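You operate a simulated robot arm through the tools that you are given. There is no shell and no other tool. Be economical: measure what you need, move in short steps, check, and stop when the job is done.

You run a simulated two-armed robot. Do the job below in one go: nothing can be reset, and whatever is moved stays where it is left.

Task
Pick up the red bag from the top of the fitting table with one hand, pass it to the other hand and put it on the top of the counter.
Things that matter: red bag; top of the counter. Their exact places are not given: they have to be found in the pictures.

The check looks at the end state, three seconds after you hand in, the way a careful person would. Anything else that was tipped, shoved, dropped, spilled or broken makes it a failure.

Robot
Two 7-joint arms with two-finger parallel grippers on one trunk, on a base that drives. Base frame: it is fixed to the floor where the robot stands at the start and does not move with it; the origin is under the middle of the robot, x ahead of it, y to its left, z up; the surface under the hand at the start is at about z = 720. Readings come in mm, degrees, newtons and seconds.
The left shoulder is at the start at [50, 165, 1055], the right one opposite. With the tool pointing down near the work surface each hand reaches from about 200 to 680 mm from the robot's upright axis, wherever it stands, measured 20 degrees to its own side. Places, roughly: top of the counter [1100, 2800, 900]. Payload 3.91 kg a hand.
The TCP of each hand is the grasp point between the finger pads, 30 mm short of the fingertips. In the tool frame z runs along the fingers and y along their closing line. The gripper opens to 110 mm. The fingers are 20 mm wide and 10 mm thick; the gripper's body (48 by 112 mm) begins 55 mm behind the TCP.
Orientation is that of the tool frame in the base frame, as a unit quaternion [w, x, y, z]. With the fingers straight down and closing along the base's y, the tool's x points along the base's -x, its y along +y and its z along -z.

Tools
- The arms move only by the tool arm_command. It takes "left_moves", "right_moves" or both (then of equal length, played together; a hand with none holds still); each is a list of rows, each a list of 3 entries, a list of its own where there are three numbers: the shift along the tool's x, y, z in units of 20 mm (1.0 is 20 mm), then the turn, a rotation vector about the tool's x, y, z in units of 8 degrees (1.0 is 8 degrees), then the opening in per cent of the stroke, from 0 (shut) to 100 (fully open). In form: [[[tx, ty, tz], [wx, wy, wz], claw], ...]. A call has 1 to 12 rows; each row shifts and turns the commanded pose from where the row before left it, along the tool's axes as they then stand. A call with a number of a shift or a turn outside -1 to 1 is refused whole. Rows are played at 5 a second. More than 50 mm and 8.6 degrees between two rows, or a gripper value outside its range, and nothing of the call is played. A pose out of reach is approached as far as the arm can. The call stops where the force on the tool passes 40 N (or 10 N more than at its start, if that is more) or the arm is blocked; 0.2 s more then pass. The fingers move at their own pace (about 45 mm/s each) and stop on an object; they squeeze with about 44 N. The grip force told is the motor's: it shows also when the fingers shut on nothing. Time passes only in rows, and 0.2 s behind the last, so rows that do not move let the fingers close. It gives the time, the measured TCP pose, the force on the tool (base axes), the opening and the grip force at its end, in the units of the frame above (readings bear some noise), with the torque about the TCP (base axes, N m) and any sound that the robot's microphone picked up.
- Cameras (640 x 400 px; columns grow to the right, rows downward): "scene" is now at [110.8, -26.4, 1223.1]; the picture's right is [-0.32, -0.95, 0.00], its down [-0.57, 0.19, -0.80] and it looks along [0.76, -0.25, -0.60] (base axes); focal length 251 px, centre (320, 200). "left" rides on the left gripper at [72, -17, -103] in its tool frame; the picture's right is [0.23, 0.97, 0.00], its down [-0.76, 0.18, -0.62] and it looks along [-0.61, 0.14, 0.78] (tool axes); focal length 222 px, centre (320, 200). "right" rides on the right gripper at [72, 17, -103] in its tool frame; the picture's right is [-0.23, 0.97, 0.00], its down [-0.76, -0.18, -0.62] and it looks along [-0.61, -0.14, 0.78] (tool axes); focal length 222 px, centre (320, 200).
- snapshot(camera): a new picture of that camera. It takes no simulated time.
- lift_body(by): slides the trunk up (or, below 0, down) by that many mm; the arms and the scene camera ride with it, the base frame stays. It gives what a move gives, with no picture.
- base_move(legs): drives the robot by 1 to 6 legs, each [ahead, left, turn to the left] in mm, mm and degrees, along the robot's own axes; the way and the turn of a leg run together, so that a leg with both is an arc; at most 1500 mm and 180 degrees a leg. The arms and the cameras ride along, it lands a little off, and it stops where it bumps. It gives what a move gives.
- aim_head(pan, tilt): turns the head with the scene camera to pan (to the left, within 80 degrees either way) and tilt (down, from -29 to 69), counted from straight ahead of the robot. It gives what a move gives.
- point_at(camera, pixels): for up to 12 pixels [column, row] of the newest picture of that camera ("zoom" is the newest enlarged one), the place [x, y, z] in the base frame of the surface seen there, good to about 3 mm. It takes no simulated time.
- enlarge(camera, box): a new picture of the part [left, top, right, bottom] of that camera's present view, enlarged. It takes no simulated time.
- hand_in(): hands the job in; it is judged then, once.

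Keep the steps short. Do not move on a guess: measure, check each grasp and each placing, and mend mistakes. In all there are 80 turns and 78 pictures (those below and enlarged ones count). Leave the grippers open and the arms clear of the work at the hand-in unless told otherwise, and finish with a single line.

The tools are called by a JSON object that holds its "method" and its "body". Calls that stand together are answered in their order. arm_command: Moves the arms, as the interface text tells. Its arguments: {"type":"object","properties":{"left_moves":{"type":"array"},"right_moves":{"type":"array"}},"required":[]} The other tools are called the same way: lift_body (by) slides the trunk up or down; base_move (legs) drives the base; aim_head (pan, tilt) turns the head that bears the scene camera; snapshot (camera) takes a picture; point_at (camera, pixels) gives the place of the surface under pixels of a picture; enlarge (camera, box) takes an enlarged picture of a part of a camera's view; hand_in () hands the job in.

At the start:

```text
time_s: 0.0
left_tcp_pos: [448.6, 12.3, 1056.9]
left_ee_rot: [-0.001, 0.0, 1.0, 0.0]
left_force: [-0.5, -0.8, 0.0]
left_ft_torque: [-0.01, 0.02, 0.01]
left_width: 110.2
left_grip_force: 0.0
right_tcp_pos: [442.6, -369.1, 997.4]
right_ee_rot: [0.0, 0.0, 1.0, 0.0]
right_force: [-1.2, 0.1, 0.4]
right_ft_torque: [0.0, 0.02, 0.02]
right_width: 109.8
right_grip_force: 0.0
trunk travel left (down, up): [-275.0, 228.0]
robot x, y, heading: [-1.7, 1.7, -0.1]
head pan, tilt: [-18.5, 37.1]
```

scene: 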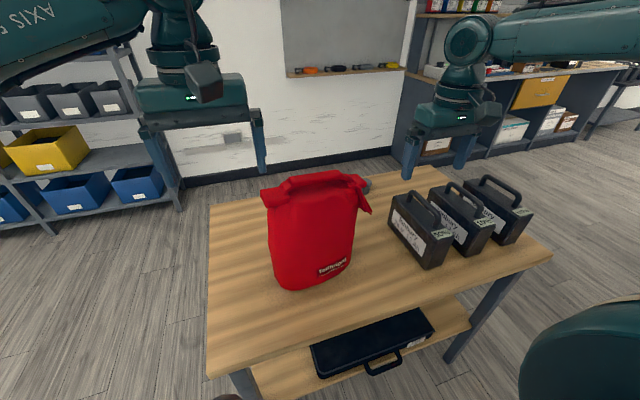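
right: 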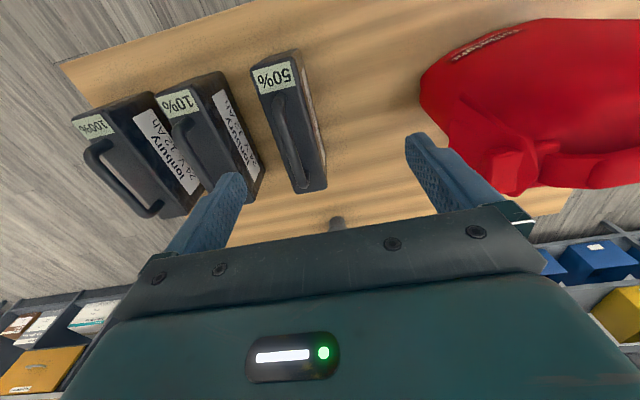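
left: 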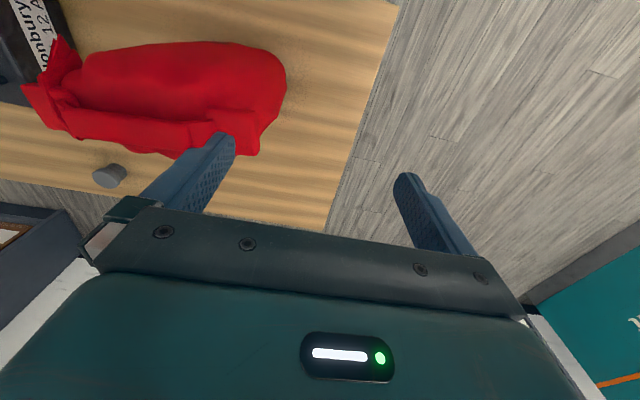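

The red bag stands on the table around pixel (312,230). I take a closer look to find its size and top.

{"method": "enlarge", "body": {"camera": "scene", "box": [220, 140, 420, 310]}}

{"method": "point_at", "body": {"camera": "scene", "pixels": [[265, 195], [290, 185], [320, 178], [345, 176], [360, 185], [368, 208], [320, 195], [345, 195], [310, 240], [290, 285], [350, 255], [366, 186]]}}

{"method": "point_at", "body": {"camera": "left", "pixels": [[280, 75], [250, 145], [180, 140], [120, 130], [70, 110], [40, 95], [60, 50], [180, 85], [110, 175], [215, 50], [100, 80], [160, 150]]}}

```text
2.35 times, centred on (320, 225) of scene
```

zoom: 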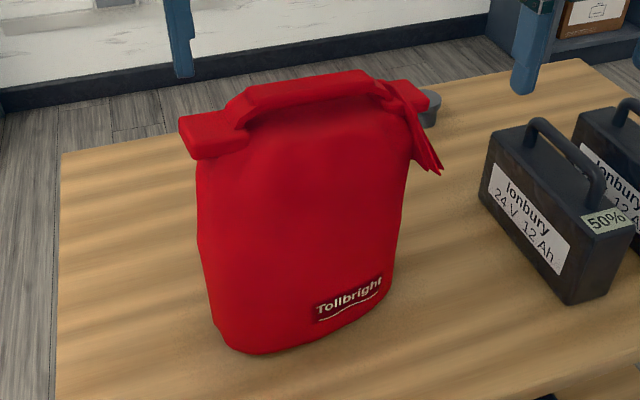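

```text
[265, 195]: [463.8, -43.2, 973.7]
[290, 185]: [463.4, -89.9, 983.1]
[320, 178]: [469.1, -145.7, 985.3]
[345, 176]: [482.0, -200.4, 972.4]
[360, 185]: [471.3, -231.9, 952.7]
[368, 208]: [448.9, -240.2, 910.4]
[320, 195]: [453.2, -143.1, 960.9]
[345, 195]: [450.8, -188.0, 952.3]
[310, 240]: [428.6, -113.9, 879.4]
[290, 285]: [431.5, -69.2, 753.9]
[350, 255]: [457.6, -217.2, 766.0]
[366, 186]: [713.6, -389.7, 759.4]
```

```text
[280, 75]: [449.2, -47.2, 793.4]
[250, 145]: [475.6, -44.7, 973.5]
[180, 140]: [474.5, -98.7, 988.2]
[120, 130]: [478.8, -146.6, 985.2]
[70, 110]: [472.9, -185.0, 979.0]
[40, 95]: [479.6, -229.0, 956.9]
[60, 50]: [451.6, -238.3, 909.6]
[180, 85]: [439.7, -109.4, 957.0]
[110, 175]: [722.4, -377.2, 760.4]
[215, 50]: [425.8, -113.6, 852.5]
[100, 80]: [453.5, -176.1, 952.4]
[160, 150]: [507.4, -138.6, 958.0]
```

Next I look at the top strip of the bag from the hand cameras.

{"method": "enlarge", "body": {"camera": "left", "box": [10, 30, 300, 190]}}

{"method": "enlarge", "body": {"camera": "right", "box": [400, 10, 640, 210]}}

```text
2.21 times, centred on (155, 110) of left
```

zoom: 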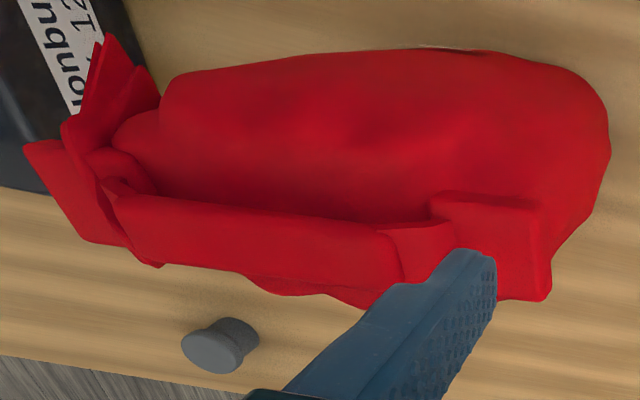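

```text
2.00 times, centred on (520, 110) of right
```

zoom: 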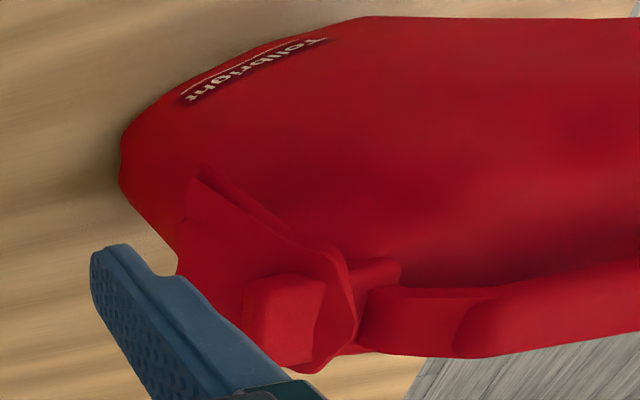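

I measure a profile across the handle, at mid bar and near its ends.

{"method": "enlarge", "body": {"camera": "left", "box": [10, 30, 300, 190]}}

{"method": "point_at", "body": {"camera": "zoom", "pixels": [[250, 170], [250, 200], [250, 215], [250, 230], [250, 260], [250, 277], [350, 215], [350, 230], [350, 280], [490, 200], [490, 250], [290, 290]]}}

{"method": "point_at", "body": {"camera": "scene", "pixels": [[318, 175], [318, 180], [318, 184], [318, 188], [318, 192], [300, 190], [335, 185], [335, 175], [270, 200], [275, 192], [355, 176], [340, 182]]}}

```text
2.21 times, centred on (155, 110) of left
```

zoom: 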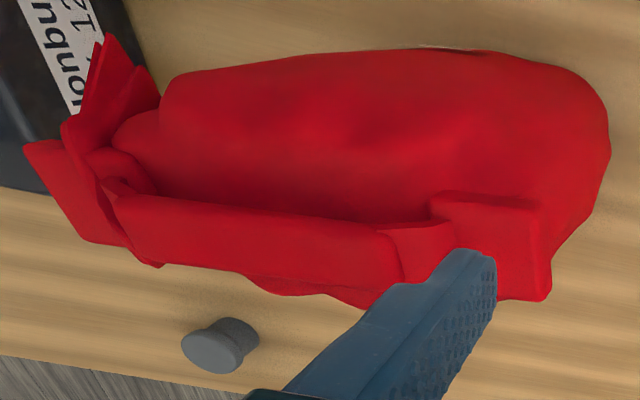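

```text
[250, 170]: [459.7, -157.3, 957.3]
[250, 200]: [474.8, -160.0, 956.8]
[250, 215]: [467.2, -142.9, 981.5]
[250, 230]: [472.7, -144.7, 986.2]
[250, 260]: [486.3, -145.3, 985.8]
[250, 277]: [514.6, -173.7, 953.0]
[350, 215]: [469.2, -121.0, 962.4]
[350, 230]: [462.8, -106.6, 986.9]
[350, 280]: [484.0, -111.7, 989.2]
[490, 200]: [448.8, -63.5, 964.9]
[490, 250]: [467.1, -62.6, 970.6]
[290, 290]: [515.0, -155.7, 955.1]
```

```text
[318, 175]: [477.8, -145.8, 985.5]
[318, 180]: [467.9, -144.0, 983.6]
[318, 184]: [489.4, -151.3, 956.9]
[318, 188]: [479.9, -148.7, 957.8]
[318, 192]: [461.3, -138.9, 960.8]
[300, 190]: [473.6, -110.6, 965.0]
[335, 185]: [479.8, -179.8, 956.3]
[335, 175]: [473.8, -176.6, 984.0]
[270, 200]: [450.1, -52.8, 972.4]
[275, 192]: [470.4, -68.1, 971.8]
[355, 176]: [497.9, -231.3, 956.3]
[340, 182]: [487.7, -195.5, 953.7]
```

The handle bar runs nearly along y. It is about x 466–488, y -90 to -190, with its top at z≈986, the body below at z≈957, and a slant of about 6°. The plan is for the right hand to grip the bar near y=-178, lift it and move it to the middle. The left hand then takes it near the bar's other end. First I raise and turn the right hand, and move the left hand away and turn it.

{"method": "arm_command", "body": {"right_moves": [[[0, 0, -0.4], [0, 0, -1], 100], [[0, 0, -0.4], [0, 0, -1], 100], [[0, 0, -0.4], [0, 0, -1], 100], [[0, 0, -0.4], [0, 0, -1], 100], [[0, 0, -0.4], [0, 0, -1], 100], [[0, 0, -0.4], [0, 0, -1], 100], [[0, 0, -0.4], [0, 0, -1], 100], [[0, 0, -0.4], [0, 0, -1], 100], [[0, 0, -0.4], [0, 0, -1], 100], [[0, 0, -0.4], [0, 0, -1], 100], [[0, 0, -0.4], [0, 0, -1], 100], [[0, 0, -0.4], [0, 0, -1], 100]], "left_moves": [[[0, 1, 0], [0, 0, 0], 100], [[0, 1, 0], [0, 0, 0], 100], [[0, 1, 0], [0, 0, 0], 100], [[0, 1, 0], [0, 0, 0], 100], [[0, 1, 0], [0, 0, 0], 100], [[0, 0, 0], [0, 0, 1], 100], [[0, 0, 0], [0, 0, 1], 100], [[0, 0, 0], [0, 0, 1], 100], [[0, 0, 0], [0, 0, 1], 100], [[0, 0, 0], [0, 0, 1], 100], [[0, 0, 0], [0, 0, 1], 100], [[0, 0, 0], [0, 0, 1], 100]]}}

```text
time_s: 2.6
left_tcp_pos: [448.3, 111.4, 1058.9]
left_ee_rot: [0.001, 0.471, 0.882, 0.0]
left_force: [-0.1, 0.0, -0.8]
left_ft_torque: [0.02, 0.01, 0.01]
left_width: 110.3
left_grip_force: 0.0
right_tcp_pos: [443.9, -368.7, 1092.6]
right_ee_rot: [0.0, 0.744, -0.668, 0.0]
right_force: [-0.8, -0.9, 0.0]
right_ft_torque: [-0.01, 0.01, 0.01]
right_width: 110.3
right_grip_force: 0.1
trunk travel left (down, up): [-275.0, 228.0]
robot x, y, heading: [5.9, -6.1, -0.0]
head pan, tilt: [-18.5, 37.1]
```

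The right hand goes above the bar end at (480,-178) with a 16° outward lean. The left hand finishes its turn.

{"method": "arm_command", "body": {"right_moves": [[[-0.93, -0.281, 0], [0, 0, 0], 100], [[-0.93, -0.281, 0], [0, 0, 0], 100], [[-0.93, -0.281, 0], [0, 0, 0], 100], [[-0.93, -0.281, 0], [0, 0, 0], 100], [[-0.93, -0.281, 0], [0, 0, 0], 100], [[-0.93, -0.281, 0], [0, 0, 0], 100], [[-0.93, -0.281, 0], [0, 0, 0], 100], [[-0.93, -0.281, 0], [0, 0, 0], 100], [[-0.93, -0.281, 0], [0, 0, 0], 100], [[-0.93, -0.281, 0], [0, 0, 0], 100], [[0, 0, 0], [0, -1, 0], 100], [[0, 0, 0], [0, -1, 0], 100]], "left_moves": [[[0, 0, 0], [0, 0, 1], 100], [[0, 0, 0], [0, 0, 1], 100], [[0, 0, 0], [0, 0, 1], 100], [[0, 0, 0], [0, 0, 0.5], 100], [[0, 0, 0], [0, 0, 0], 100], [[0, 0, 0], [0, 0, 0], 100], [[0, 0, 0], [0, 0, 0], 100], [[0, 0, 0], [0, 0, 0], 100], [[0, 0, 0], [0, 0, 0], 100], [[0, 0, 0], [0, 0, 0], 100], [[0, 0, 0], [0, 0, 0], 100], [[0, 0, 0], [0, 0, 0], 100]]}}

{"method": "snapshot", "body": {"camera": "right"}}

{"method": "snapshot", "body": {"camera": "left"}}

{"method": "snapshot", "body": {"camera": "scene"}}

```text
time_s: 5.2
left_tcp_pos: [349.9, 69.6, 1040.6]
left_ee_rot: [-0.001, 0.669, 0.743, 0.001]
left_force: [0.6, -0.2, 0.7]
left_ft_torque: [-0.01, 0.02, 0.04]
left_width: 109.7
left_grip_force: 0.1
left hand out of reach, approached as far as the arm can: row 1, 2, 3, 4
right_tcp_pos: [480.3, -178.4, 1091.8]
right_ee_rot: [-0.094, 0.736, -0.663, -0.103]
right_force: [0.6, 0.6, 0.2]
right_ft_torque: [-0.01, -0.03, 0.01]
right_width: 109.9
right_grip_force: 0.1
trunk travel left (down, up): [-275.0, 228.0]
robot x, y, heading: [-2.1, -2.0, 0.0]
head pan, tilt: [-18.5, 37.1]
```

```text
70 pictures are left
```

right: 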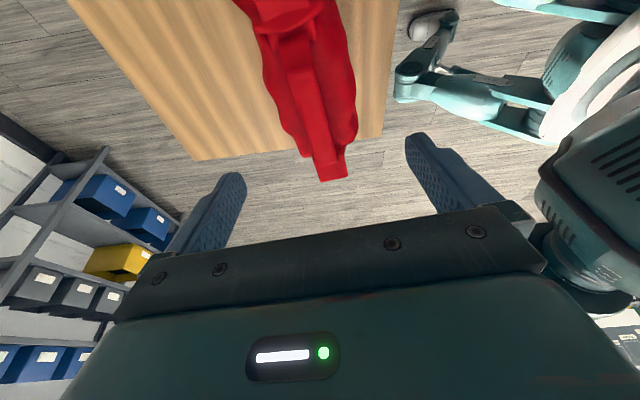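

```text
69 pictures are left
```

left: 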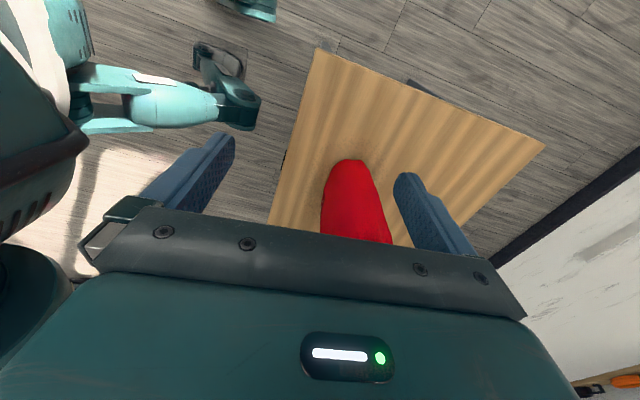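

```text
68 pictures are left
```

scene: 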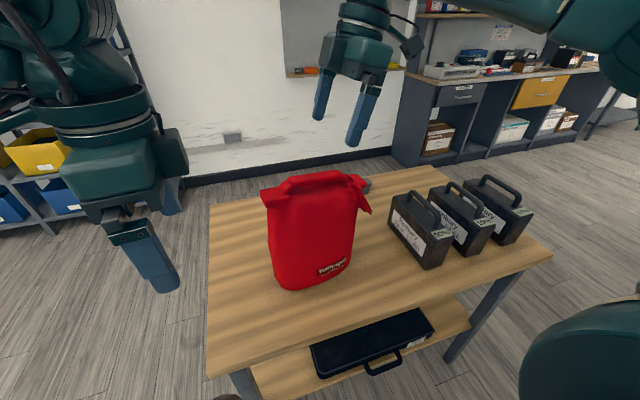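

The right hand is above the bar end. The left turn is limited by reach, which I'll handle later. I lower the right hand by 60 mm and check its alignment.

{"method": "arm_command", "body": {"right_moves": [[[0.207, 0, 0.72], [0, 0, 0], 100], [[0.207, 0, 0.72], [0, 0, 0], 100], [[0.207, 0, 0.72], [0, 0, 0], 100], [[0.207, 0, 0.72], [0, 0, 0], 100]]}}

{"method": "snapshot", "body": {"camera": "right"}}

{"method": "enlarge", "body": {"camera": "scene", "box": [240, 60, 440, 230]}}

```text
time_s: 6.2
left_tcp_pos: [350.9, 68.4, 1040.5]
left_ee_rot: [-0.001, 0.668, 0.744, -0.001]
left_force: [0.6, -0.5, 0.5]
left_ft_torque: [0.01, -0.02, 0.02]
left_width: 110.3
left_grip_force: 0.1
right_tcp_pos: [479.0, -178.2, 1033.4]
right_ee_rot: [-0.094, 0.736, -0.663, -0.103]
right_force: [-0.3, 0.4, -0.4]
right_ft_torque: [0.03, -0.02, 0.0]
right_width: 110.0
right_grip_force: 0.0
trunk travel left (down, up): [-275.0, 228.0]
robot x, y, heading: [0.6, -2.7, 0.0]
head pan, tilt: [-18.5, 37.1]
```

```text
67 pictures are left
```

right: 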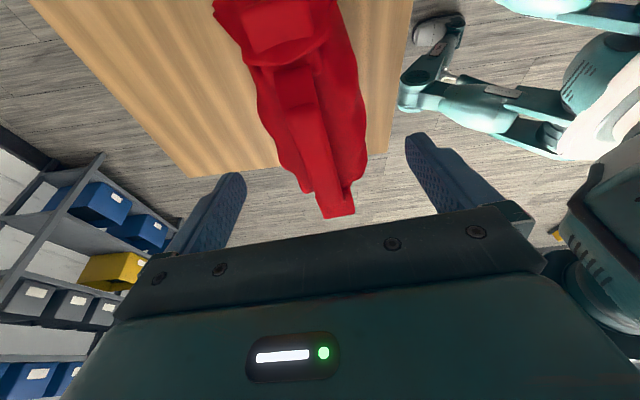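

```text
2.35 times, centred on (340, 145) of scene
```

zoom: 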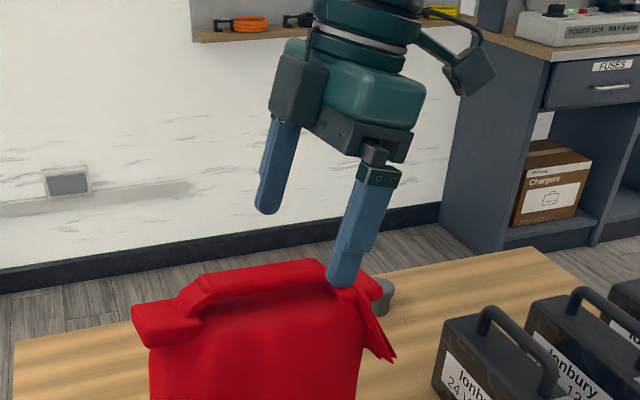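

I measure the bar from this hand view.

{"method": "point_at", "body": {"camera": "right", "pixels": [[277, 75], [295, 75], [312, 75], [285, 105], [300, 105], [318, 105], [290, 130], [308, 130], [326, 130], [320, 160], [330, 205], [275, 25]]}}

```text
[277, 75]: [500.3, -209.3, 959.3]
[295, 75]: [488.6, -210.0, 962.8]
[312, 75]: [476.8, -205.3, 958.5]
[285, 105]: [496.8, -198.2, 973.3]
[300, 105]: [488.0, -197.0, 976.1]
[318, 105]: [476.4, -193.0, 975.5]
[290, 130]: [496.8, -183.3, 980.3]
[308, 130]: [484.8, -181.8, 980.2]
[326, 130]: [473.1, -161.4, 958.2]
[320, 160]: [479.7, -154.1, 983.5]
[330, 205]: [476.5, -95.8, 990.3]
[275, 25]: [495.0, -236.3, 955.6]
```

The bar centre near y=-172 is at x≈483, with its top at ≈982. I go down to TCP (483,-171,993) in four rows without closing, and check.

{"method": "arm_command", "body": {"right_moves": [[[0.06, -0.059, 0.505], [0, 0, 0], 100], [[0.06, -0.059, 0.505], [0, 0, 0], 100], [[0.06, -0.059, 0.505], [0, 0, 0], 100], [[0.06, -0.059, 0.505], [0, 0, 0], 100]]}}

{"method": "snapshot", "body": {"camera": "right"}}

{"method": "enlarge", "body": {"camera": "scene", "box": [240, 100, 440, 230]}}

```text
time_s: 7.2
left_tcp_pos: [350.7, 69.5, 1040.8]
left_ee_rot: [0.0, 0.668, 0.744, 0.001]
left_force: [-0.7, 0.9, -0.6]
left_ft_torque: [0.0, 0.01, -0.01]
left_width: 110.0
left_grip_force: 0.0
right_tcp_pos: [484.3, -170.5, 991.0]
right_ee_rot: [-0.093, 0.736, -0.663, -0.103]
right_force: [0.7, -1.2, 0.3]
right_ft_torque: [0.04, -0.01, 0.0]
right_width: 109.9
right_grip_force: 0.0
trunk travel left (down, up): [-275.0, 228.0]
robot x, y, heading: [1.0, -0.6, -0.2]
head pan, tilt: [-18.5, 37.1]
```

```text
65 pictures are left
```

right: 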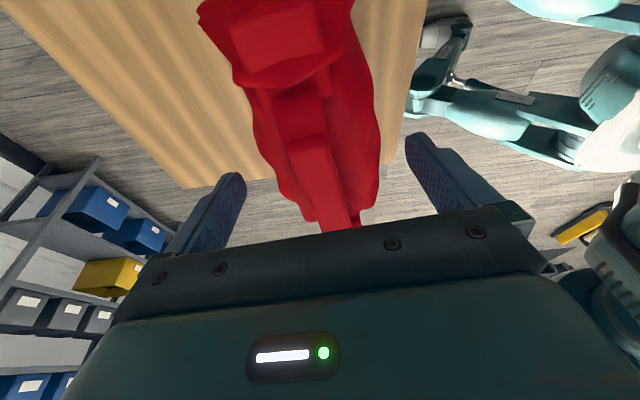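

```text
3.08 times, centred on (340, 165) of scene
```

zoom: 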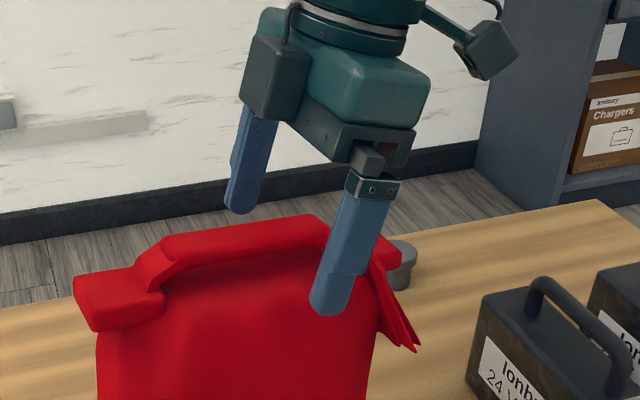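

The fingers straddle the bar and the forces are low. I close now.

{"method": "arm_command", "body": {"right_moves": [[[0, 0, 0], [0, 0, 0], 0], [[0, 0, 0], [0, 0, 0], 0], [[0, 0, 0], [0, 0, 0], 0], [[0, 0, 0], [0, 0, 0], 0], [[0, 0, 0], [0, 0, 0], 0], [[0, 0, 0], [0, 0, 0], 0], [[0, 0, 0], [0, 0, 0], 0], [[0, 0, 0], [0, 0, 0], 0]]}}

{"method": "snapshot", "body": {"camera": "right"}}

{"method": "enlarge", "body": {"camera": "scene", "box": [240, 100, 440, 230]}}

```text
time_s: 9.0
left_tcp_pos: [350.5, 69.7, 1040.1]
left_ee_rot: [0.0, 0.668, 0.744, 0.001]
left_force: [0.5, 0.7, 0.1]
left_ft_torque: [-0.01, 0.02, -0.01]
left_width: 110.0
left_grip_force: 0.0
right_tcp_pos: [483.6, -171.7, 990.0]
right_ee_rot: [-0.093, 0.736, -0.663, -0.103]
right_force: [-0.5, 0.1, 0.2]
right_ft_torque: [0.04, 0.12, 0.05]
right_width: 21.6
right_grip_force: 44.5
trunk travel left (down, up): [-275.0, 228.0]
robot x, y, heading: [4.3, -2.4, -0.3]
head pan, tilt: [-18.5, 37.1]
```

```text
63 pictures are left
```

right: 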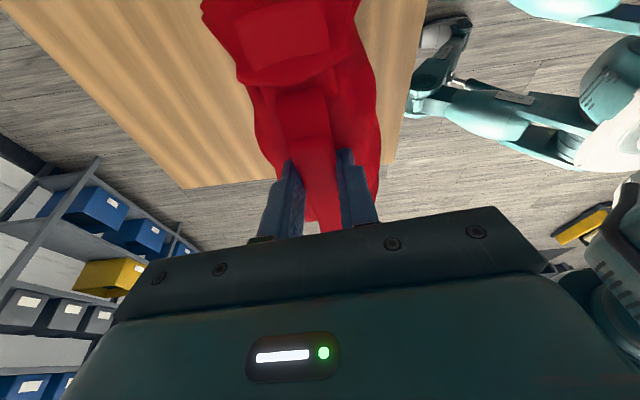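

```text
3.08 times, centred on (340, 165) of scene
```

zoom: 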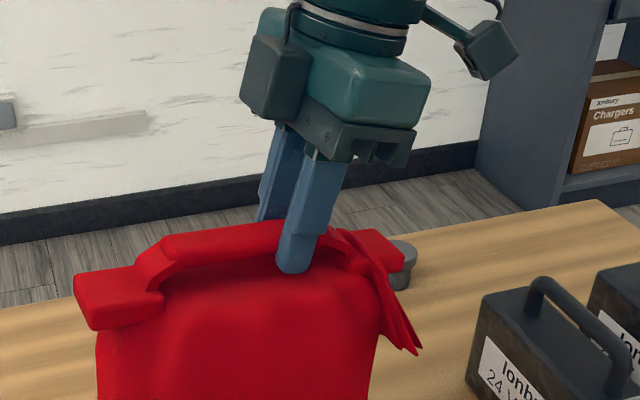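

The bar is held at 21.6 mm with 44 N. I do a slow test lift of 40 mm.

{"method": "arm_command", "body": {"right_moves": [[[-0.069, 0, -0.24], [0, 0, 0], 0], [[-0.069, 0, -0.24], [0, 0, 0], 0], [[-0.069, 0, -0.24], [0, 0, 0], 0], [[-0.069, 0, -0.24], [0, 0, 0], 0], [[-0.069, 0, -0.24], [0, 0, 0], 0], [[-0.069, 0, -0.24], [0, 0, 0], 0], [[-0.069, 0, -0.24], [0, 0, 0], 0], [[-0.069, 0, -0.24], [0, 0, 0], 0]]}}

{"method": "snapshot", "body": {"camera": "scene"}}

```text
time_s: 10.8
left_tcp_pos: [350.1, 70.5, 1040.8]
left_ee_rot: [0.0, 0.669, 0.743, 0.0]
left_force: [-0.6, -0.8, 0.9]
left_ft_torque: [-0.01, 0.01, -0.03]
left_width: 110.2
left_grip_force: 0.0
right_tcp_pos: [481.6, -171.6, 1031.7]
right_ee_rot: [-0.093, 0.736, -0.663, -0.103]
right_force: [-0.4, -0.1, -3.0]
right_ft_torque: [-0.12, -0.02, -0.02]
right_width: 21.6
right_grip_force: 43.7
trunk travel left (down, up): [-275.0, 228.0]
robot x, y, heading: [-5.2, 0.4, 0.3]
head pan, tilt: [-18.5, 37.1]
```

```text
61 pictures are left
```

scene: 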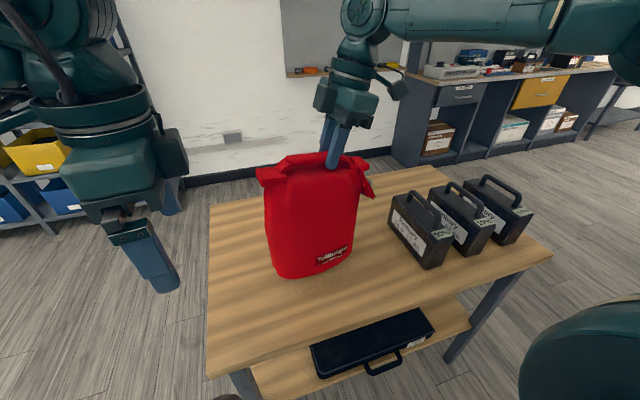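

The lift is sound; the bag weighs only about 3 N. Before bringing it to the middle I move the left hand aside (+y 120) to see how it responds, while the right hand rises another 40 mm.

{"method": "arm_command", "body": {"left_moves": [[[1, 0, 0], [0, 0, 0], 100], [[1, 0, 0], [0, 0, 0], 100], [[1, 0, 0], [0, 0, 0], 100], [[1, 0, 0], [0, 0, 0], 100], [[1, 0, 0], [0, 0, 0], 100], [[1, 0, 0], [0, 0, 0], 100]], "right_moves": [[[-0.092, 0, -0.32], [0, 0, 0], 0], [[-0.092, 0, -0.32], [0, 0, 0], 0], [[-0.092, 0, -0.32], [0, 0, 0], 0], [[-0.092, 0, -0.32], [0, 0, 0], 0], [[-0.092, 0, -0.32], [0, 0, 0], 0], [[-0.092, 0, -0.32], [0, 0, 0], 0]]}}

```text
time_s: 12.2
left_tcp_pos: [296.4, 161.1, 1033.3]
left_ee_rot: [0.0, 0.669, 0.743, -0.001]
left_force: [0.6, 0.4, -0.2]
left_ft_torque: [0.0, 0.0, 0.0]
left_width: 109.9
left_grip_force: 0.1
left hand out of reach, approached as far as the arm can: row 1, 2, 3, 4, 5, 6
right_tcp_pos: [482.9, -169.5, 1072.1]
right_ee_rot: [-0.093, 0.736, -0.662, -0.104]
right_force: [0.2, -0.9, -2.7]
right_ft_torque: [-0.1, 0.01, -0.01]
right_width: 21.5
right_grip_force: 44.3
trunk travel left (down, up): [-275.0, 228.0]
robot x, y, heading: [-1.8, 2.1, -0.1]
head pan, tilt: [-18.5, 37.1]
```

Further left it gets worse. I undo the last 28° of left turn to see where the commanded pose really is.

{"method": "arm_command", "body": {"left_moves": [[[0, 0, 0], [0, 0, -1], 100], [[0, 0, 0], [0, 0, -1], 100], [[0, 0, 0], [0, 0, -1], 100], [[0, 0, 0], [0, 0, -1], 100]]}}

```text
time_s: 13.2
left_tcp_pos: [297.2, 160.8, 1034.1]
left_ee_rot: [0.0, 0.437, 0.899, 0.0]
left_force: [0.0, 0.8, 0.4]
left_ft_torque: [0.04, -0.02, 0.05]
left_width: 110.0
left_grip_force: 0.0
right_tcp_pos: [483.3, -171.0, 1071.6]
right_ee_rot: [-0.093, 0.736, -0.663, -0.103]
right_force: [-0.7, -0.5, -2.8]
right_ft_torque: [-0.08, -0.04, 0.0]
right_width: 21.4
right_grip_force: 43.8
trunk travel left (down, up): [-275.0, 228.0]
robot x, y, heading: [-0.4, -1.3, 0.0]
head pan, tilt: [-18.5, 37.1]
```

Commands restart from the measured pose. A left turn of about -56° was fine at this reach, so I yaw the bag instead: the right hand turns about the vertical by +28° and then carries it to around (451,-16). The left hand rises to clear it.

{"method": "arm_command", "body": {"right_moves": [[[0, 0, 0], [-0.2415, 0, -0.841], 0], [[0, 0, 0], [-0.2415, 0, -0.841], 0], [[0, 0, 0], [-0.2415, 0, -0.841], 0], [[0, 0, 0], [-0.2415, 0, -0.841], 0]], "left_moves": [[[0, 0, -1], [0, 0, 0], 100], [[0, 0, -1], [0, 0, 0], 100], [[0, 0, -1], [0, 0, 0], 100], [[0, 0, -1], [0, 0, 0], 100]]}}

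```text
time_s: 14.2
left_tcp_pos: [297.3, 161.9, 1115.9]
left_ee_rot: [0.0, 0.438, 0.899, 0.0]
left_force: [0.6, -0.1, -0.5]
left_ft_torque: [0.03, 0.02, 0.0]
left_width: 109.9
left_grip_force: 0.1
right_tcp_pos: [483.3, -170.7, 1072.8]
right_ee_rot: [-0.066, 0.875, -0.464, -0.124]
right_force: [-0.1, -0.1, -4.3]
right_ft_torque: [-0.08, -0.06, -0.01]
right_width: 21.7
right_grip_force: 44.1
trunk travel left (down, up): [-275.0, 228.0]
robot x, y, heading: [-1.4, -0.5, 0.1]
head pan, tilt: [-18.5, 37.1]
```

Both followed exactly. Next I carry the bag to the middle.

{"method": "arm_command", "body": {"right_moves": [[[-0.717, -0.302, 0.154], [0, 0, 0], 0], [[-0.717, -0.302, 0.154], [0, 0, 0], 0], [[-0.717, -0.302, 0.154], [0, 0, 0], 0], [[-0.717, -0.302, 0.154], [0, 0, 0], 0], [[-0.717, -0.302, 0.154], [0, 0, 0], 0], [[-0.717, -0.302, 0.154], [0, 0, 0], 0], [[-0.717, -0.302, 0.154], [0, 0, 0], 0], [[-0.717, -0.302, 0.154], [0, 0, 0], 0], [[-0.717, -0.302, 0.154], [0, 0, 0], 0], [[-0.717, -0.302, 0.154], [0, 0, 0], 0]]}}

{"method": "snapshot", "body": {"camera": "scene"}}

{"method": "snapshot", "body": {"camera": "left"}}

```text
time_s: 16.4
left_tcp_pos: [297.9, 161.5, 1115.6]
left_ee_rot: [0.0, 0.439, 0.899, 0.0]
left_force: [0.6, 0.1, -0.3]
left_ft_torque: [-0.02, 0.02, 0.0]
left_width: 109.9
left_grip_force: 0.0
right_tcp_pos: [472.3, -139.9, 1076.8]
right_ee_rot: [-0.067, 0.874, -0.465, -0.123]
right_force: [0.0, 0.5, -3.2]
right_ft_torque: [-0.08, -0.07, 0.0]
right_width: 21.4
right_grip_force: 43.5
right hand out of reach, approached as far as the arm can: row 2, 3, 4, 5, 6, 7, 8, 9, 10
trunk travel left (down, up): [-275.0, 228.0]
robot x, y, heading: [-2.9, 1.6, 0.0]
head pan, tilt: [-18.5, 37.1]
```

```text
60 pictures are left
```

scene: 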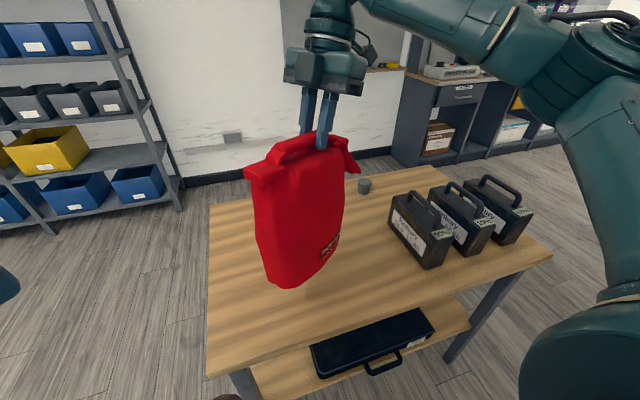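

```text
59 pictures are left
```

left: 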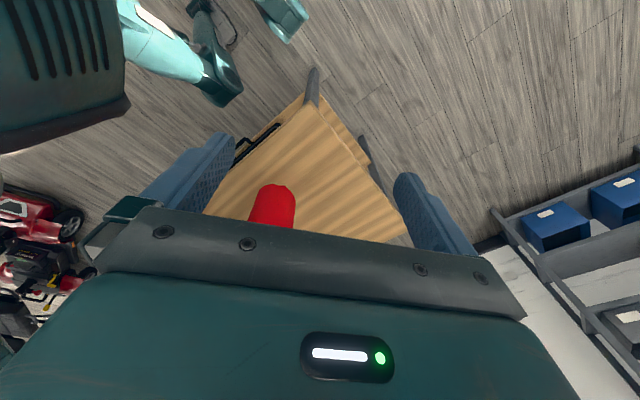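

The right hand stops at (472,-140): the hands are working too high relative to the shoulders. I raise the trunk by 200 mm and will then lower both hands relative to it for better reach.

{"method": "lift_body", "body": {"by": 200}}

{"method": "arm_command", "body": {"right_moves": [[[0.23, 0, 0.8], [0, 0, 0], 0], [[0.23, 0, 0.8], [0, 0, 0], 0], [[0.23, 0, 0.8], [0, 0, 0], 0], [[0.23, 0, 0.8], [0, 0, 0], 0], [[0.23, 0, 0.8], [0, 0, 0], 0], [[0.23, 0, 0.8], [0, 0, 0], 0], [[0.23, 0, 0.8], [0, 0, 0], 0], [[0.23, 0, 0.8], [0, 0, 0], 0], [[0.23, 0, 0.8], [0, 0, 0], 0], [[0.23, 0, 0.8], [0, 0, 0], 0]], "left_moves": [[[0, 0, 0.8], [0, 0, 0], 100], [[0, 0, 0.8], [0, 0, 0], 100], [[0, 0, 0.8], [0, 0, 0], 100], [[0, 0, 0.8], [0, 0, 0], 100], [[0, 0, 0.8], [0, 0, 0], 100], [[0, 0, 0.8], [0, 0, 0], 100], [[0, 0, 0.8], [0, 0, 0], 100], [[0, 0, 0.8], [0, 0, 0], 100], [[0, 0, 0.8], [0, 0, 0], 100], [[0, 0, 0.8], [0, 0, 0], 100]]}}

```text
time_s: 18.6
left_tcp_pos: [297.3, 161.7, 1314.0]
left_ee_rot: [0.0, 0.438, 0.899, 0.0]
left_force: [-0.5, -0.3, 0.1]
left_ft_torque: [0.03, -0.01, 0.0]
left_width: 110.0
left_grip_force: 0.1
right_tcp_pos: [471.3, -138.7, 1275.9]
right_ee_rot: [-0.067, 0.874, -0.465, -0.123]
right_force: [0.2, 0.1, -3.5]
right_ft_torque: [-0.11, -0.06, 0.0]
right_width: 21.4
right_grip_force: 43.8
trunk travel left (down, up): [-475.0, 28.0]
robot x, y, heading: [-0.0, 3.2, -0.0]
head pan, tilt: [-18.5, 37.1]
```

```text
time_s: 20.8
left_tcp_pos: [298.7, 162.2, 1155.1]
left_ee_rot: [0.0, 0.438, 0.899, 0.0]
left_force: [0.3, 0.0, -0.5]
left_ft_torque: [0.01, -0.01, 0.02]
left_width: 110.0
left_grip_force: 0.0
right_tcp_pos: [470.4, -140.1, 1109.9]
right_ee_rot: [-0.066, 0.874, -0.466, -0.123]
right_force: [-0.5, 0.0, -3.9]
right_ft_torque: [-0.06, -0.06, 0.0]
right_width: 21.4
right_grip_force: 44.1
trunk travel left (down, up): [-475.0, 28.0]
robot x, y, heading: [1.3, -2.5, 0.1]
head pan, tilt: [-18.5, 37.1]
```

Now I try again to carry the bag to the middle.

{"method": "arm_command", "body": {"right_moves": [[[-0.684, -0.331, 0.197], [0, 0, 0], 0], [[-0.684, -0.331, 0.197], [0, 0, 0], 0], [[-0.684, -0.331, 0.197], [0, 0, 0], 0], [[-0.684, -0.331, 0.197], [0, 0, 0], 0], [[-0.684, -0.331, 0.197], [0, 0, 0], 0], [[-0.684, -0.331, 0.197], [0, 0, 0], 0], [[-0.684, -0.331, 0.197], [0, 0, 0], 0], [[-0.684, -0.331, 0.197], [0, 0, 0], 0]]}}

{"method": "snapshot", "body": {"camera": "scene"}}

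```text
time_s: 22.6
left_tcp_pos: [297.4, 162.0, 1155.1]
left_ee_rot: [0.0, 0.438, 0.899, -0.001]
left_force: [0.6, -0.1, 0.1]
left_ft_torque: [0.02, 0.0, -0.01]
left_width: 109.9
left_grip_force: 0.0
right_tcp_pos: [410.0, -77.8, 1125.3]
right_ee_rot: [-0.067, 0.874, -0.465, -0.123]
right_force: [0.3, -0.6, -3.1]
right_ft_torque: [-0.05, -0.07, 0.01]
right_width: 21.6
right_grip_force: 44.0
right hand out of reach, approached as far as the arm can: row 2, 3, 4, 5, 6, 7, 8
trunk travel left (down, up): [-475.0, 28.0]
robot x, y, heading: [-0.7, -1.0, 0.0]
head pan, tilt: [-18.5, 37.1]
```

```text
58 pictures are left
```

scene: 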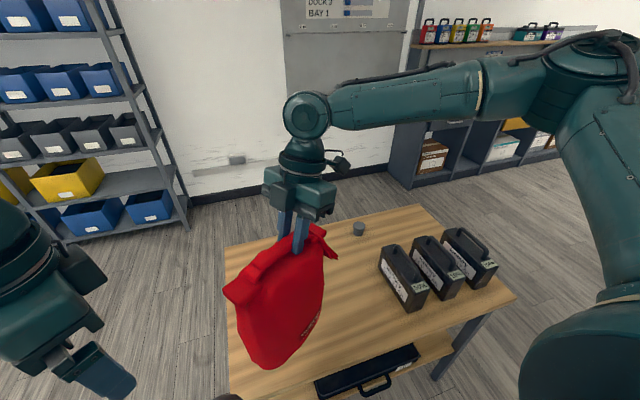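

The right hand now holds the bag at (410,-78,1125). That is enough if the left hand can come to it. I measure the bar and the bag's present pose.

{"method": "enlarge", "body": {"camera": "scene", "box": [200, 160, 360, 380]}}

{"method": "point_at", "body": {"camera": "scene", "pixels": [[229, 295], [238, 285], [256, 270], [264, 258], [272, 252], [262, 268], [280, 248], [315, 232], [270, 365], [240, 340], [300, 345], [265, 262]]}}

```text
1.82 times, centred on (280, 270) of scene
```

zoom: 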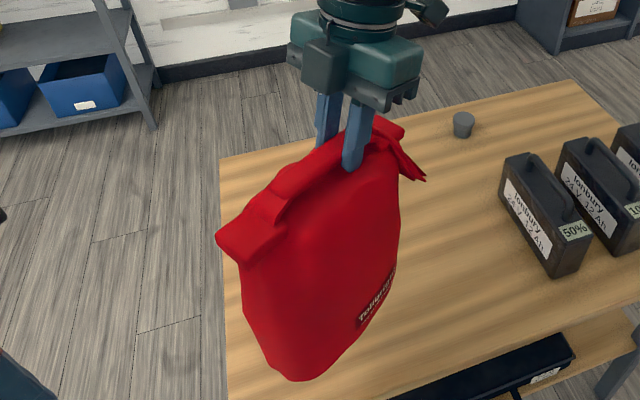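

```text
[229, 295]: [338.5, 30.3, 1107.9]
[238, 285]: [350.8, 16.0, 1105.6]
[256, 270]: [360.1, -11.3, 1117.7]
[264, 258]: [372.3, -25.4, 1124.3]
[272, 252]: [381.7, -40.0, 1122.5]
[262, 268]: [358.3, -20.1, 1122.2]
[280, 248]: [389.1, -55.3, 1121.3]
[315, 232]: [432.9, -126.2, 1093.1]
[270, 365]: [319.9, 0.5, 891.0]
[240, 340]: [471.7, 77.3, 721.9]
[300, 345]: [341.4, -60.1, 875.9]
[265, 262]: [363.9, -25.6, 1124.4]
```

The bar is clear: at y≈-25 it spans x 356–378, with its top at ≈1122. The left hand rises 45 mm and goes above (370,-30).

{"method": "arm_command", "body": {"left_moves": [[[0, 0, -1], [0, 0, 0], 100], [[-0.6, -0.18, -1], [0, 0, 0], 100], [[-0.92, -0.29, -0.25], [0, 0, 0], 100], [[-0.92, -0.29, 0], [0, 0, 0], 100], [[-0.92, -0.29, 0], [0, 0, 0], 100], [[-0.92, -0.29, 0], [0, 0, 0], 100], [[-0.92, -0.29, 0], [0, 0, 0], 100], [[-0.92, -0.29, 0], [0, 0, 0], 100], [[-0.92, -0.29, 0], [0, 0, 0], 100], [[-0.92, -0.29, 0], [0, 0, 0], 100], [[-0.92, -0.29, 0], [0, 0, 0], 100], [[-0.92, -0.29, 0], [0, 0, 0], 100]]}}

{"method": "snapshot", "body": {"camera": "left"}}

{"method": "snapshot", "body": {"camera": "scene"}}

```text
time_s: 25.2
left_tcp_pos: [369.7, -33.3, 1200.3]
left_ee_rot: [0.0, 0.439, 0.899, 0.0]
left_force: [-0.1, 0.5, -0.5]
left_ft_torque: [0.01, 0.01, -0.01]
left_width: 110.0
left_grip_force: 0.0
right_tcp_pos: [410.9, -78.7, 1126.5]
right_ee_rot: [-0.067, 0.874, -0.465, -0.123]
right_force: [0.2, 1.0, -3.5]
right_ft_torque: [-0.09, -0.06, 0.02]
right_width: 21.6
right_grip_force: 44.5
trunk travel left (down, up): [-475.0, 28.0]
robot x, y, heading: [-1.9, 2.8, -0.1]
head pan, tilt: [-18.5, 37.1]
```

```text
56 pictures are left
```

left: 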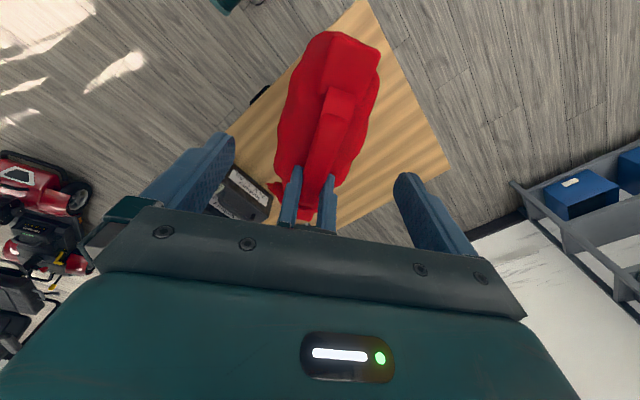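

```text
55 pictures are left
```

scene: 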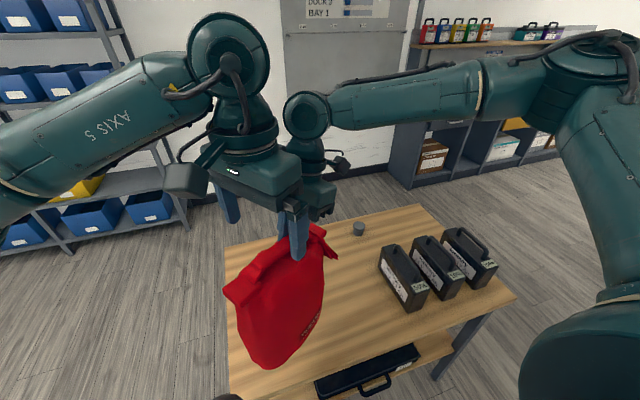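

The left hand is over the bar. I lean it outward 16° so the two wrists keep apart, then measure the bar in its view.

{"method": "arm_command", "body": {"left_moves": [[[0, 0, 0], [0, -1, 0], 100], [[0, 0, 0], [0, -1, 0], 100], [[0, 0, 0], [0, 0, 0], 100]]}}

{"method": "snapshot", "body": {"camera": "left"}}

```text
time_s: 26.0
left_tcp_pos: [371.6, -32.9, 1200.7]
left_ee_rot: [0.126, 0.434, 0.89, -0.062]
left_force: [0.4, 0.0, -0.3]
left_ft_torque: [0.02, -0.01, -0.02]
left_width: 109.9
left_grip_force: 0.1
right_tcp_pos: [411.9, -78.2, 1125.0]
right_ee_rot: [-0.067, 0.874, -0.465, -0.123]
right_force: [-0.2, 0.3, -3.1]
right_ft_torque: [-0.1, -0.06, -0.02]
right_width: 21.5
right_grip_force: 44.5
trunk travel left (down, up): [-475.0, 28.0]
robot x, y, heading: [3.2, -0.4, 0.0]
head pan, tilt: [-18.5, 37.1]
```

```text
54 pictures are left
```

left: 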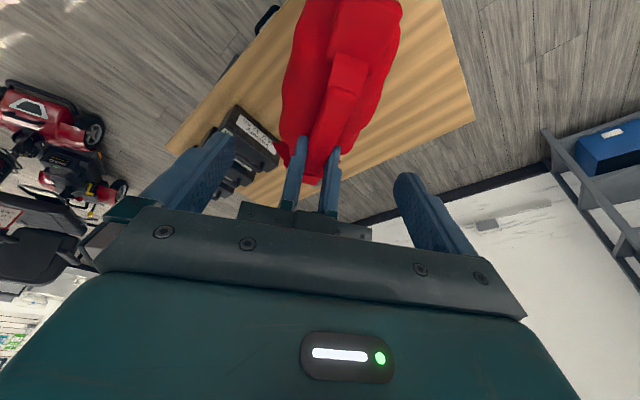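

{"method": "point_at", "body": {"camera": "left", "pixels": [[328, 90], [345, 92], [360, 95], [322, 110], [338, 112], [352, 115], [316, 130], [330, 132], [344, 134], [345, 65], [318, 150], [310, 90]]}}

```text
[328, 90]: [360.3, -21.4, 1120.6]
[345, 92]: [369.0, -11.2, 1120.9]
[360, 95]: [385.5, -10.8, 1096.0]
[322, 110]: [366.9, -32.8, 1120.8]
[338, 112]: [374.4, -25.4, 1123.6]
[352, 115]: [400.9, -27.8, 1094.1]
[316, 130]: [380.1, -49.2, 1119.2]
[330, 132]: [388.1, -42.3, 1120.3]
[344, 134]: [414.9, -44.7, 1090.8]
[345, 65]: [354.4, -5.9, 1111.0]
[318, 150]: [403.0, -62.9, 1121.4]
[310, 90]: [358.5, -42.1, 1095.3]
```

The bar centre is at about (371,-30) with its top at 1121 and the body at 1095, right under the left TCP. I lower to z≈1129 in small steps.

{"method": "arm_command", "body": {"left_moves": [[[0.166, 0, 0.577], [0, 0, 0], 100], [[0.166, 0, 0.577], [0, 0, 0], 100], [[0.166, 0, 0.577], [0, 0, 0], 100], [[0.166, 0, 0.577], [0, 0, 0], 100], [[0.166, 0, 0.577], [0, 0, 0], 100], [[0.166, 0, 0.577], [0, 0, 0], 100]]}}

{"method": "snapshot", "body": {"camera": "left"}}

{"method": "enlarge", "body": {"camera": "scene", "box": [180, 60, 400, 300]}}

```text
time_s: 27.4
left_tcp_pos: [369.4, -32.2, 1127.3]
left_ee_rot: [0.125, 0.435, 0.89, -0.061]
left_force: [-0.3, -0.7, 0.0]
left_ft_torque: [-0.02, 0.02, 0.01]
left_width: 110.1
left_grip_force: 0.0
right_tcp_pos: [411.6, -78.3, 1125.9]
right_ee_rot: [-0.067, 0.874, -0.465, -0.122]
right_force: [0.6, 0.3, -3.4]
right_ft_torque: [-0.1, -0.07, -0.02]
right_width: 21.6
right_grip_force: 44.1
trunk travel left (down, up): [-475.0, 28.0]
robot x, y, heading: [3.2, 4.5, 0.2]
head pan, tilt: [-18.5, 37.1]
```

```text
53 pictures are left
```

left: 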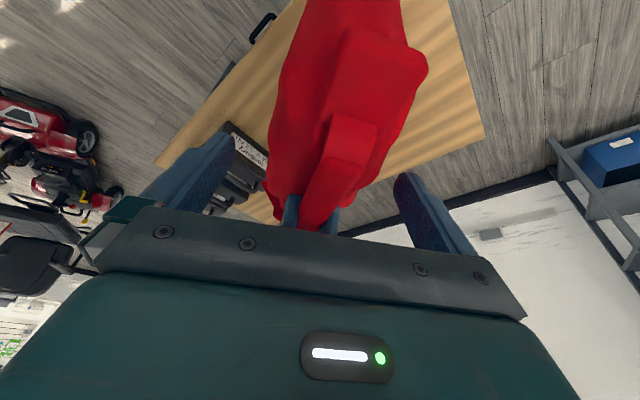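

```text
1.67 times, centred on (290, 180) of scene
```

zoom: 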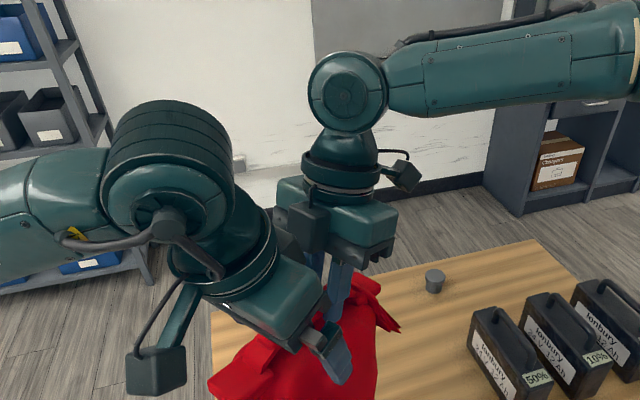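

No contact, and the bar lies between the left fingers. I close the left hand.

{"method": "arm_command", "body": {"left_moves": [[[0, 0, 0], [0, 0, 0], 0], [[0, 0, 0], [0, 0, 0], 0], [[0, 0, 0], [0, 0, 0], 0], [[0, 0, 0], [0, 0, 0], 0], [[0, 0, 0], [0, 0, 0], 0], [[0, 0, 0], [0, 0, 0], 0], [[0, 0, 0], [0, 0, 0], 0], [[0, 0, 0], [0, 0, 0], 0]]}}

{"method": "snapshot", "body": {"camera": "left"}}

{"method": "snapshot", "body": {"camera": "right"}}

```text
time_s: 29.2
left_tcp_pos: [369.7, -28.6, 1126.7]
left_ee_rot: [0.125, 0.432, 0.891, -0.057]
left_force: [16.4, 22.5, -0.7]
left_ft_torque: [0.32, -0.15, 0.14]
left_width: 22.0
left_grip_force: 44.2
right_tcp_pos: [410.0, -79.8, 1124.9]
right_ee_rot: [-0.063, 0.874, -0.466, -0.123]
right_force: [-16.6, -22.4, 0.5]
right_ft_torque: [-0.19, 0.18, 1.56]
right_width: 22.6
right_grip_force: 44.3
trunk travel left (down, up): [-475.0, 28.0]
robot x, y, heading: [0.1, -1.5, 0.0]
head pan, tilt: [-18.5, 37.1]
```

```text
51 pictures are left
```

left: 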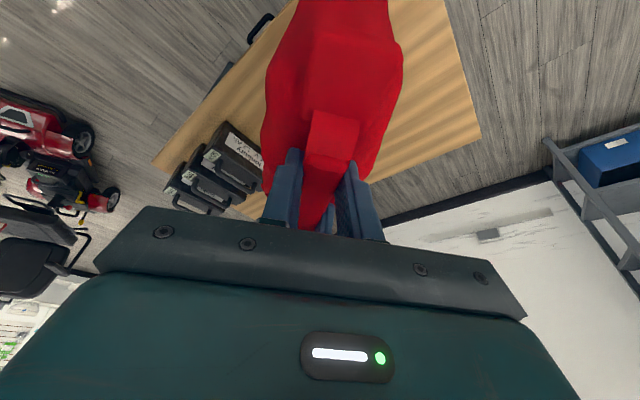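

```text
50 pictures are left
```

right: 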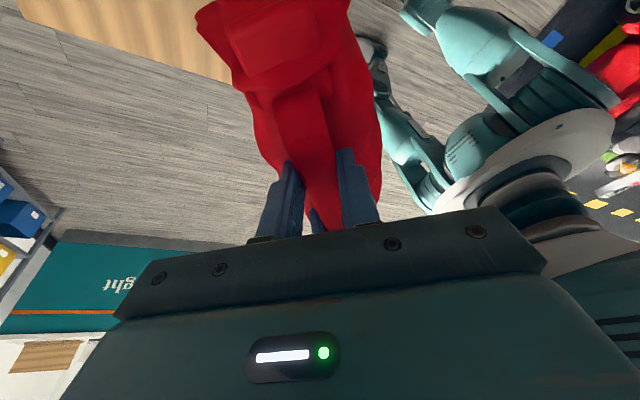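

The left hand holds the bar at 22 mm. I open the right hand gradually, then let it settle.

{"method": "arm_command", "body": {"right_moves": [[[0, 0, 0], [0, 0, 0], 22], [[0, 0, 0], [0, 0, 0], 25], [[0, 0, 0], [0, 0, 0], 30], [[0, 0, 0], [0, 0, 0], 40], [[0, 0, 0], [0, 0, 0], 60], [[0, 0, 0], [0, 0, 0], 80], [[0, 0, 0], [0, 0, 0], 100], [[0, 0, 0], [0, 0, 0], 100], [[0, 0, 0], [0, 0, 0], 100]]}}

{"method": "snapshot", "body": {"camera": "right"}}

```text
time_s: 31.2
left_tcp_pos: [370.0, -31.0, 1127.9]
left_ee_rot: [0.125, 0.435, 0.89, -0.061]
left_force: [0.3, -0.5, 0.2]
left_ft_torque: [0.07, 0.07, -0.02]
left_width: 21.4
left_grip_force: 44.2
right_tcp_pos: [411.3, -77.5, 1124.9]
right_ee_rot: [-0.068, 0.874, -0.466, -0.123]
right_force: [0.2, -0.4, -0.6]
right_ft_torque: [0.02, -0.02, -0.02]
right_width: 110.0
right_grip_force: 0.0
trunk travel left (down, up): [-475.0, 28.0]
robot x, y, heading: [1.6, -0.5, 0.0]
head pan, tilt: [-18.5, 37.1]
```

```text
49 pictures are left
```

right: 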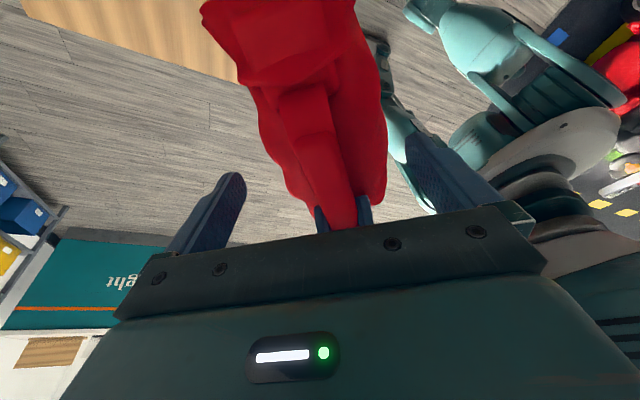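

The right hand is open and clear of the bar. It withdraws along its own axis.

{"method": "arm_command", "body": {"right_moves": [[[0, 0, -0.7], [0, 0, 0], 100], [[0, 0, -1], [0, 0, 0], 100], [[0, 0, -1], [0, 0, 0], 100], [[0, 0, -1], [0, 0, 0], 100], [[0, 0, -1], [0, 0, 0], 100]]}}

{"method": "snapshot", "body": {"camera": "scene"}}

```text
time_s: 32.4
left_tcp_pos: [370.1, -31.2, 1126.7]
left_ee_rot: [0.125, 0.434, 0.89, -0.062]
left_force: [1.2, -1.0, -0.3]
left_ft_torque: [0.04, 0.05, 0.03]
left_width: 21.6
left_grip_force: 43.6
right_tcp_pos: [425.4, -100.2, 1215.9]
right_ee_rot: [-0.067, 0.874, -0.466, -0.123]
right_force: [-0.4, -1.8, -0.2]
right_ft_torque: [0.01, 0.0, 0.03]
right_width: 110.2
right_grip_force: 0.1
trunk travel left (down, up): [-475.0, 28.0]
robot x, y, heading: [-2.9, 3.0, -0.1]
head pan, tilt: [-18.5, 37.1]
```

```text
48 pictures are left
```

scene: 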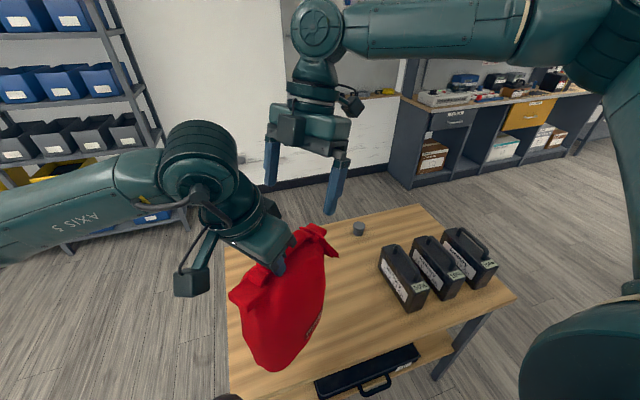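

The left hand alone holds the bag. I move the right hand off to its side and look left for the counter.

{"method": "arm_command", "body": {"right_moves": [[[0.85, 0.6, -0.245], [0, 0, 0], 100], [[0.85, 0.6, -0.245], [0, 0, 0], 100], [[0.85, 0.6, -0.245], [0, 0, 0], 100], [[0.85, 0.6, -0.245], [0, 0, 0], 100], [[0.85, 0.6, -0.245], [0, 0, 0], 100], [[0.85, 0.6, -0.245], [0, 0, 0], 100], [[0.85, 0.6, -0.245], [0, 0, 0], 100]]}}

{"method": "aim_head", "body": {"pan": 65, "tilt": 12}}

{"method": "snapshot", "body": {"camera": "scene"}}

```text
time_s: 34.0
left_tcp_pos: [370.3, -31.4, 1127.7]
left_ee_rot: [0.125, 0.434, 0.89, -0.061]
left_force: [-0.1, -0.6, 0.2]
left_ft_torque: [0.1, 0.04, -0.02]
left_width: 21.5
left_grip_force: 44.0
right_tcp_pos: [424.9, -250.5, 1215.7]
right_ee_rot: [-0.067, 0.874, -0.465, -0.122]
right_force: [-0.6, 0.1, -0.4]
right_ft_torque: [-0.01, 0.02, -0.04]
right_width: 110.0
right_grip_force: 0.1
trunk travel left (down, up): [-475.0, 28.0]
robot x, y, heading: [1.5, -0.6, 0.2]
head pan, tilt: [-18.5, 37.1]
```

```text
time_s: 35.5
left_tcp_pos: [370.0, -31.0, 1126.6]
left_ee_rot: [0.125, 0.434, 0.89, -0.061]
left_force: [-0.5, -0.2, 0.2]
left_ft_torque: [0.09, 0.07, 0.01]
left_width: 21.7
left_grip_force: 44.0
right_tcp_pos: [425.6, -248.8, 1216.6]
right_ee_rot: [-0.066, 0.874, -0.465, -0.123]
right_force: [0.3, -0.1, 0.2]
right_ft_torque: [0.01, -0.05, 0.01]
right_width: 110.1
right_grip_force: 0.0
trunk travel left (down, up): [-475.0, 28.0]
robot x, y, heading: [-1.7, -2.6, 0.0]
head pan, tilt: [65.0, 12.0]
```

```text
47 pictures are left
```

scene: 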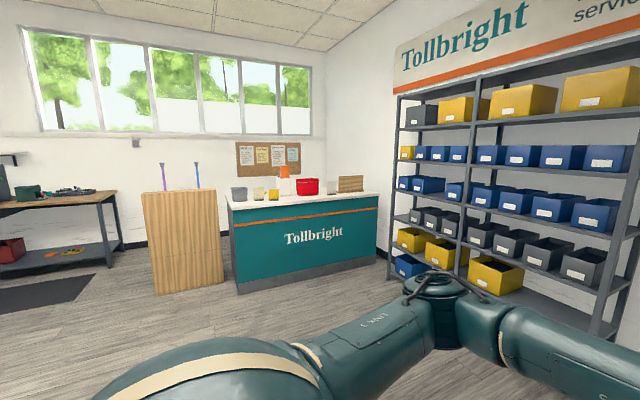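

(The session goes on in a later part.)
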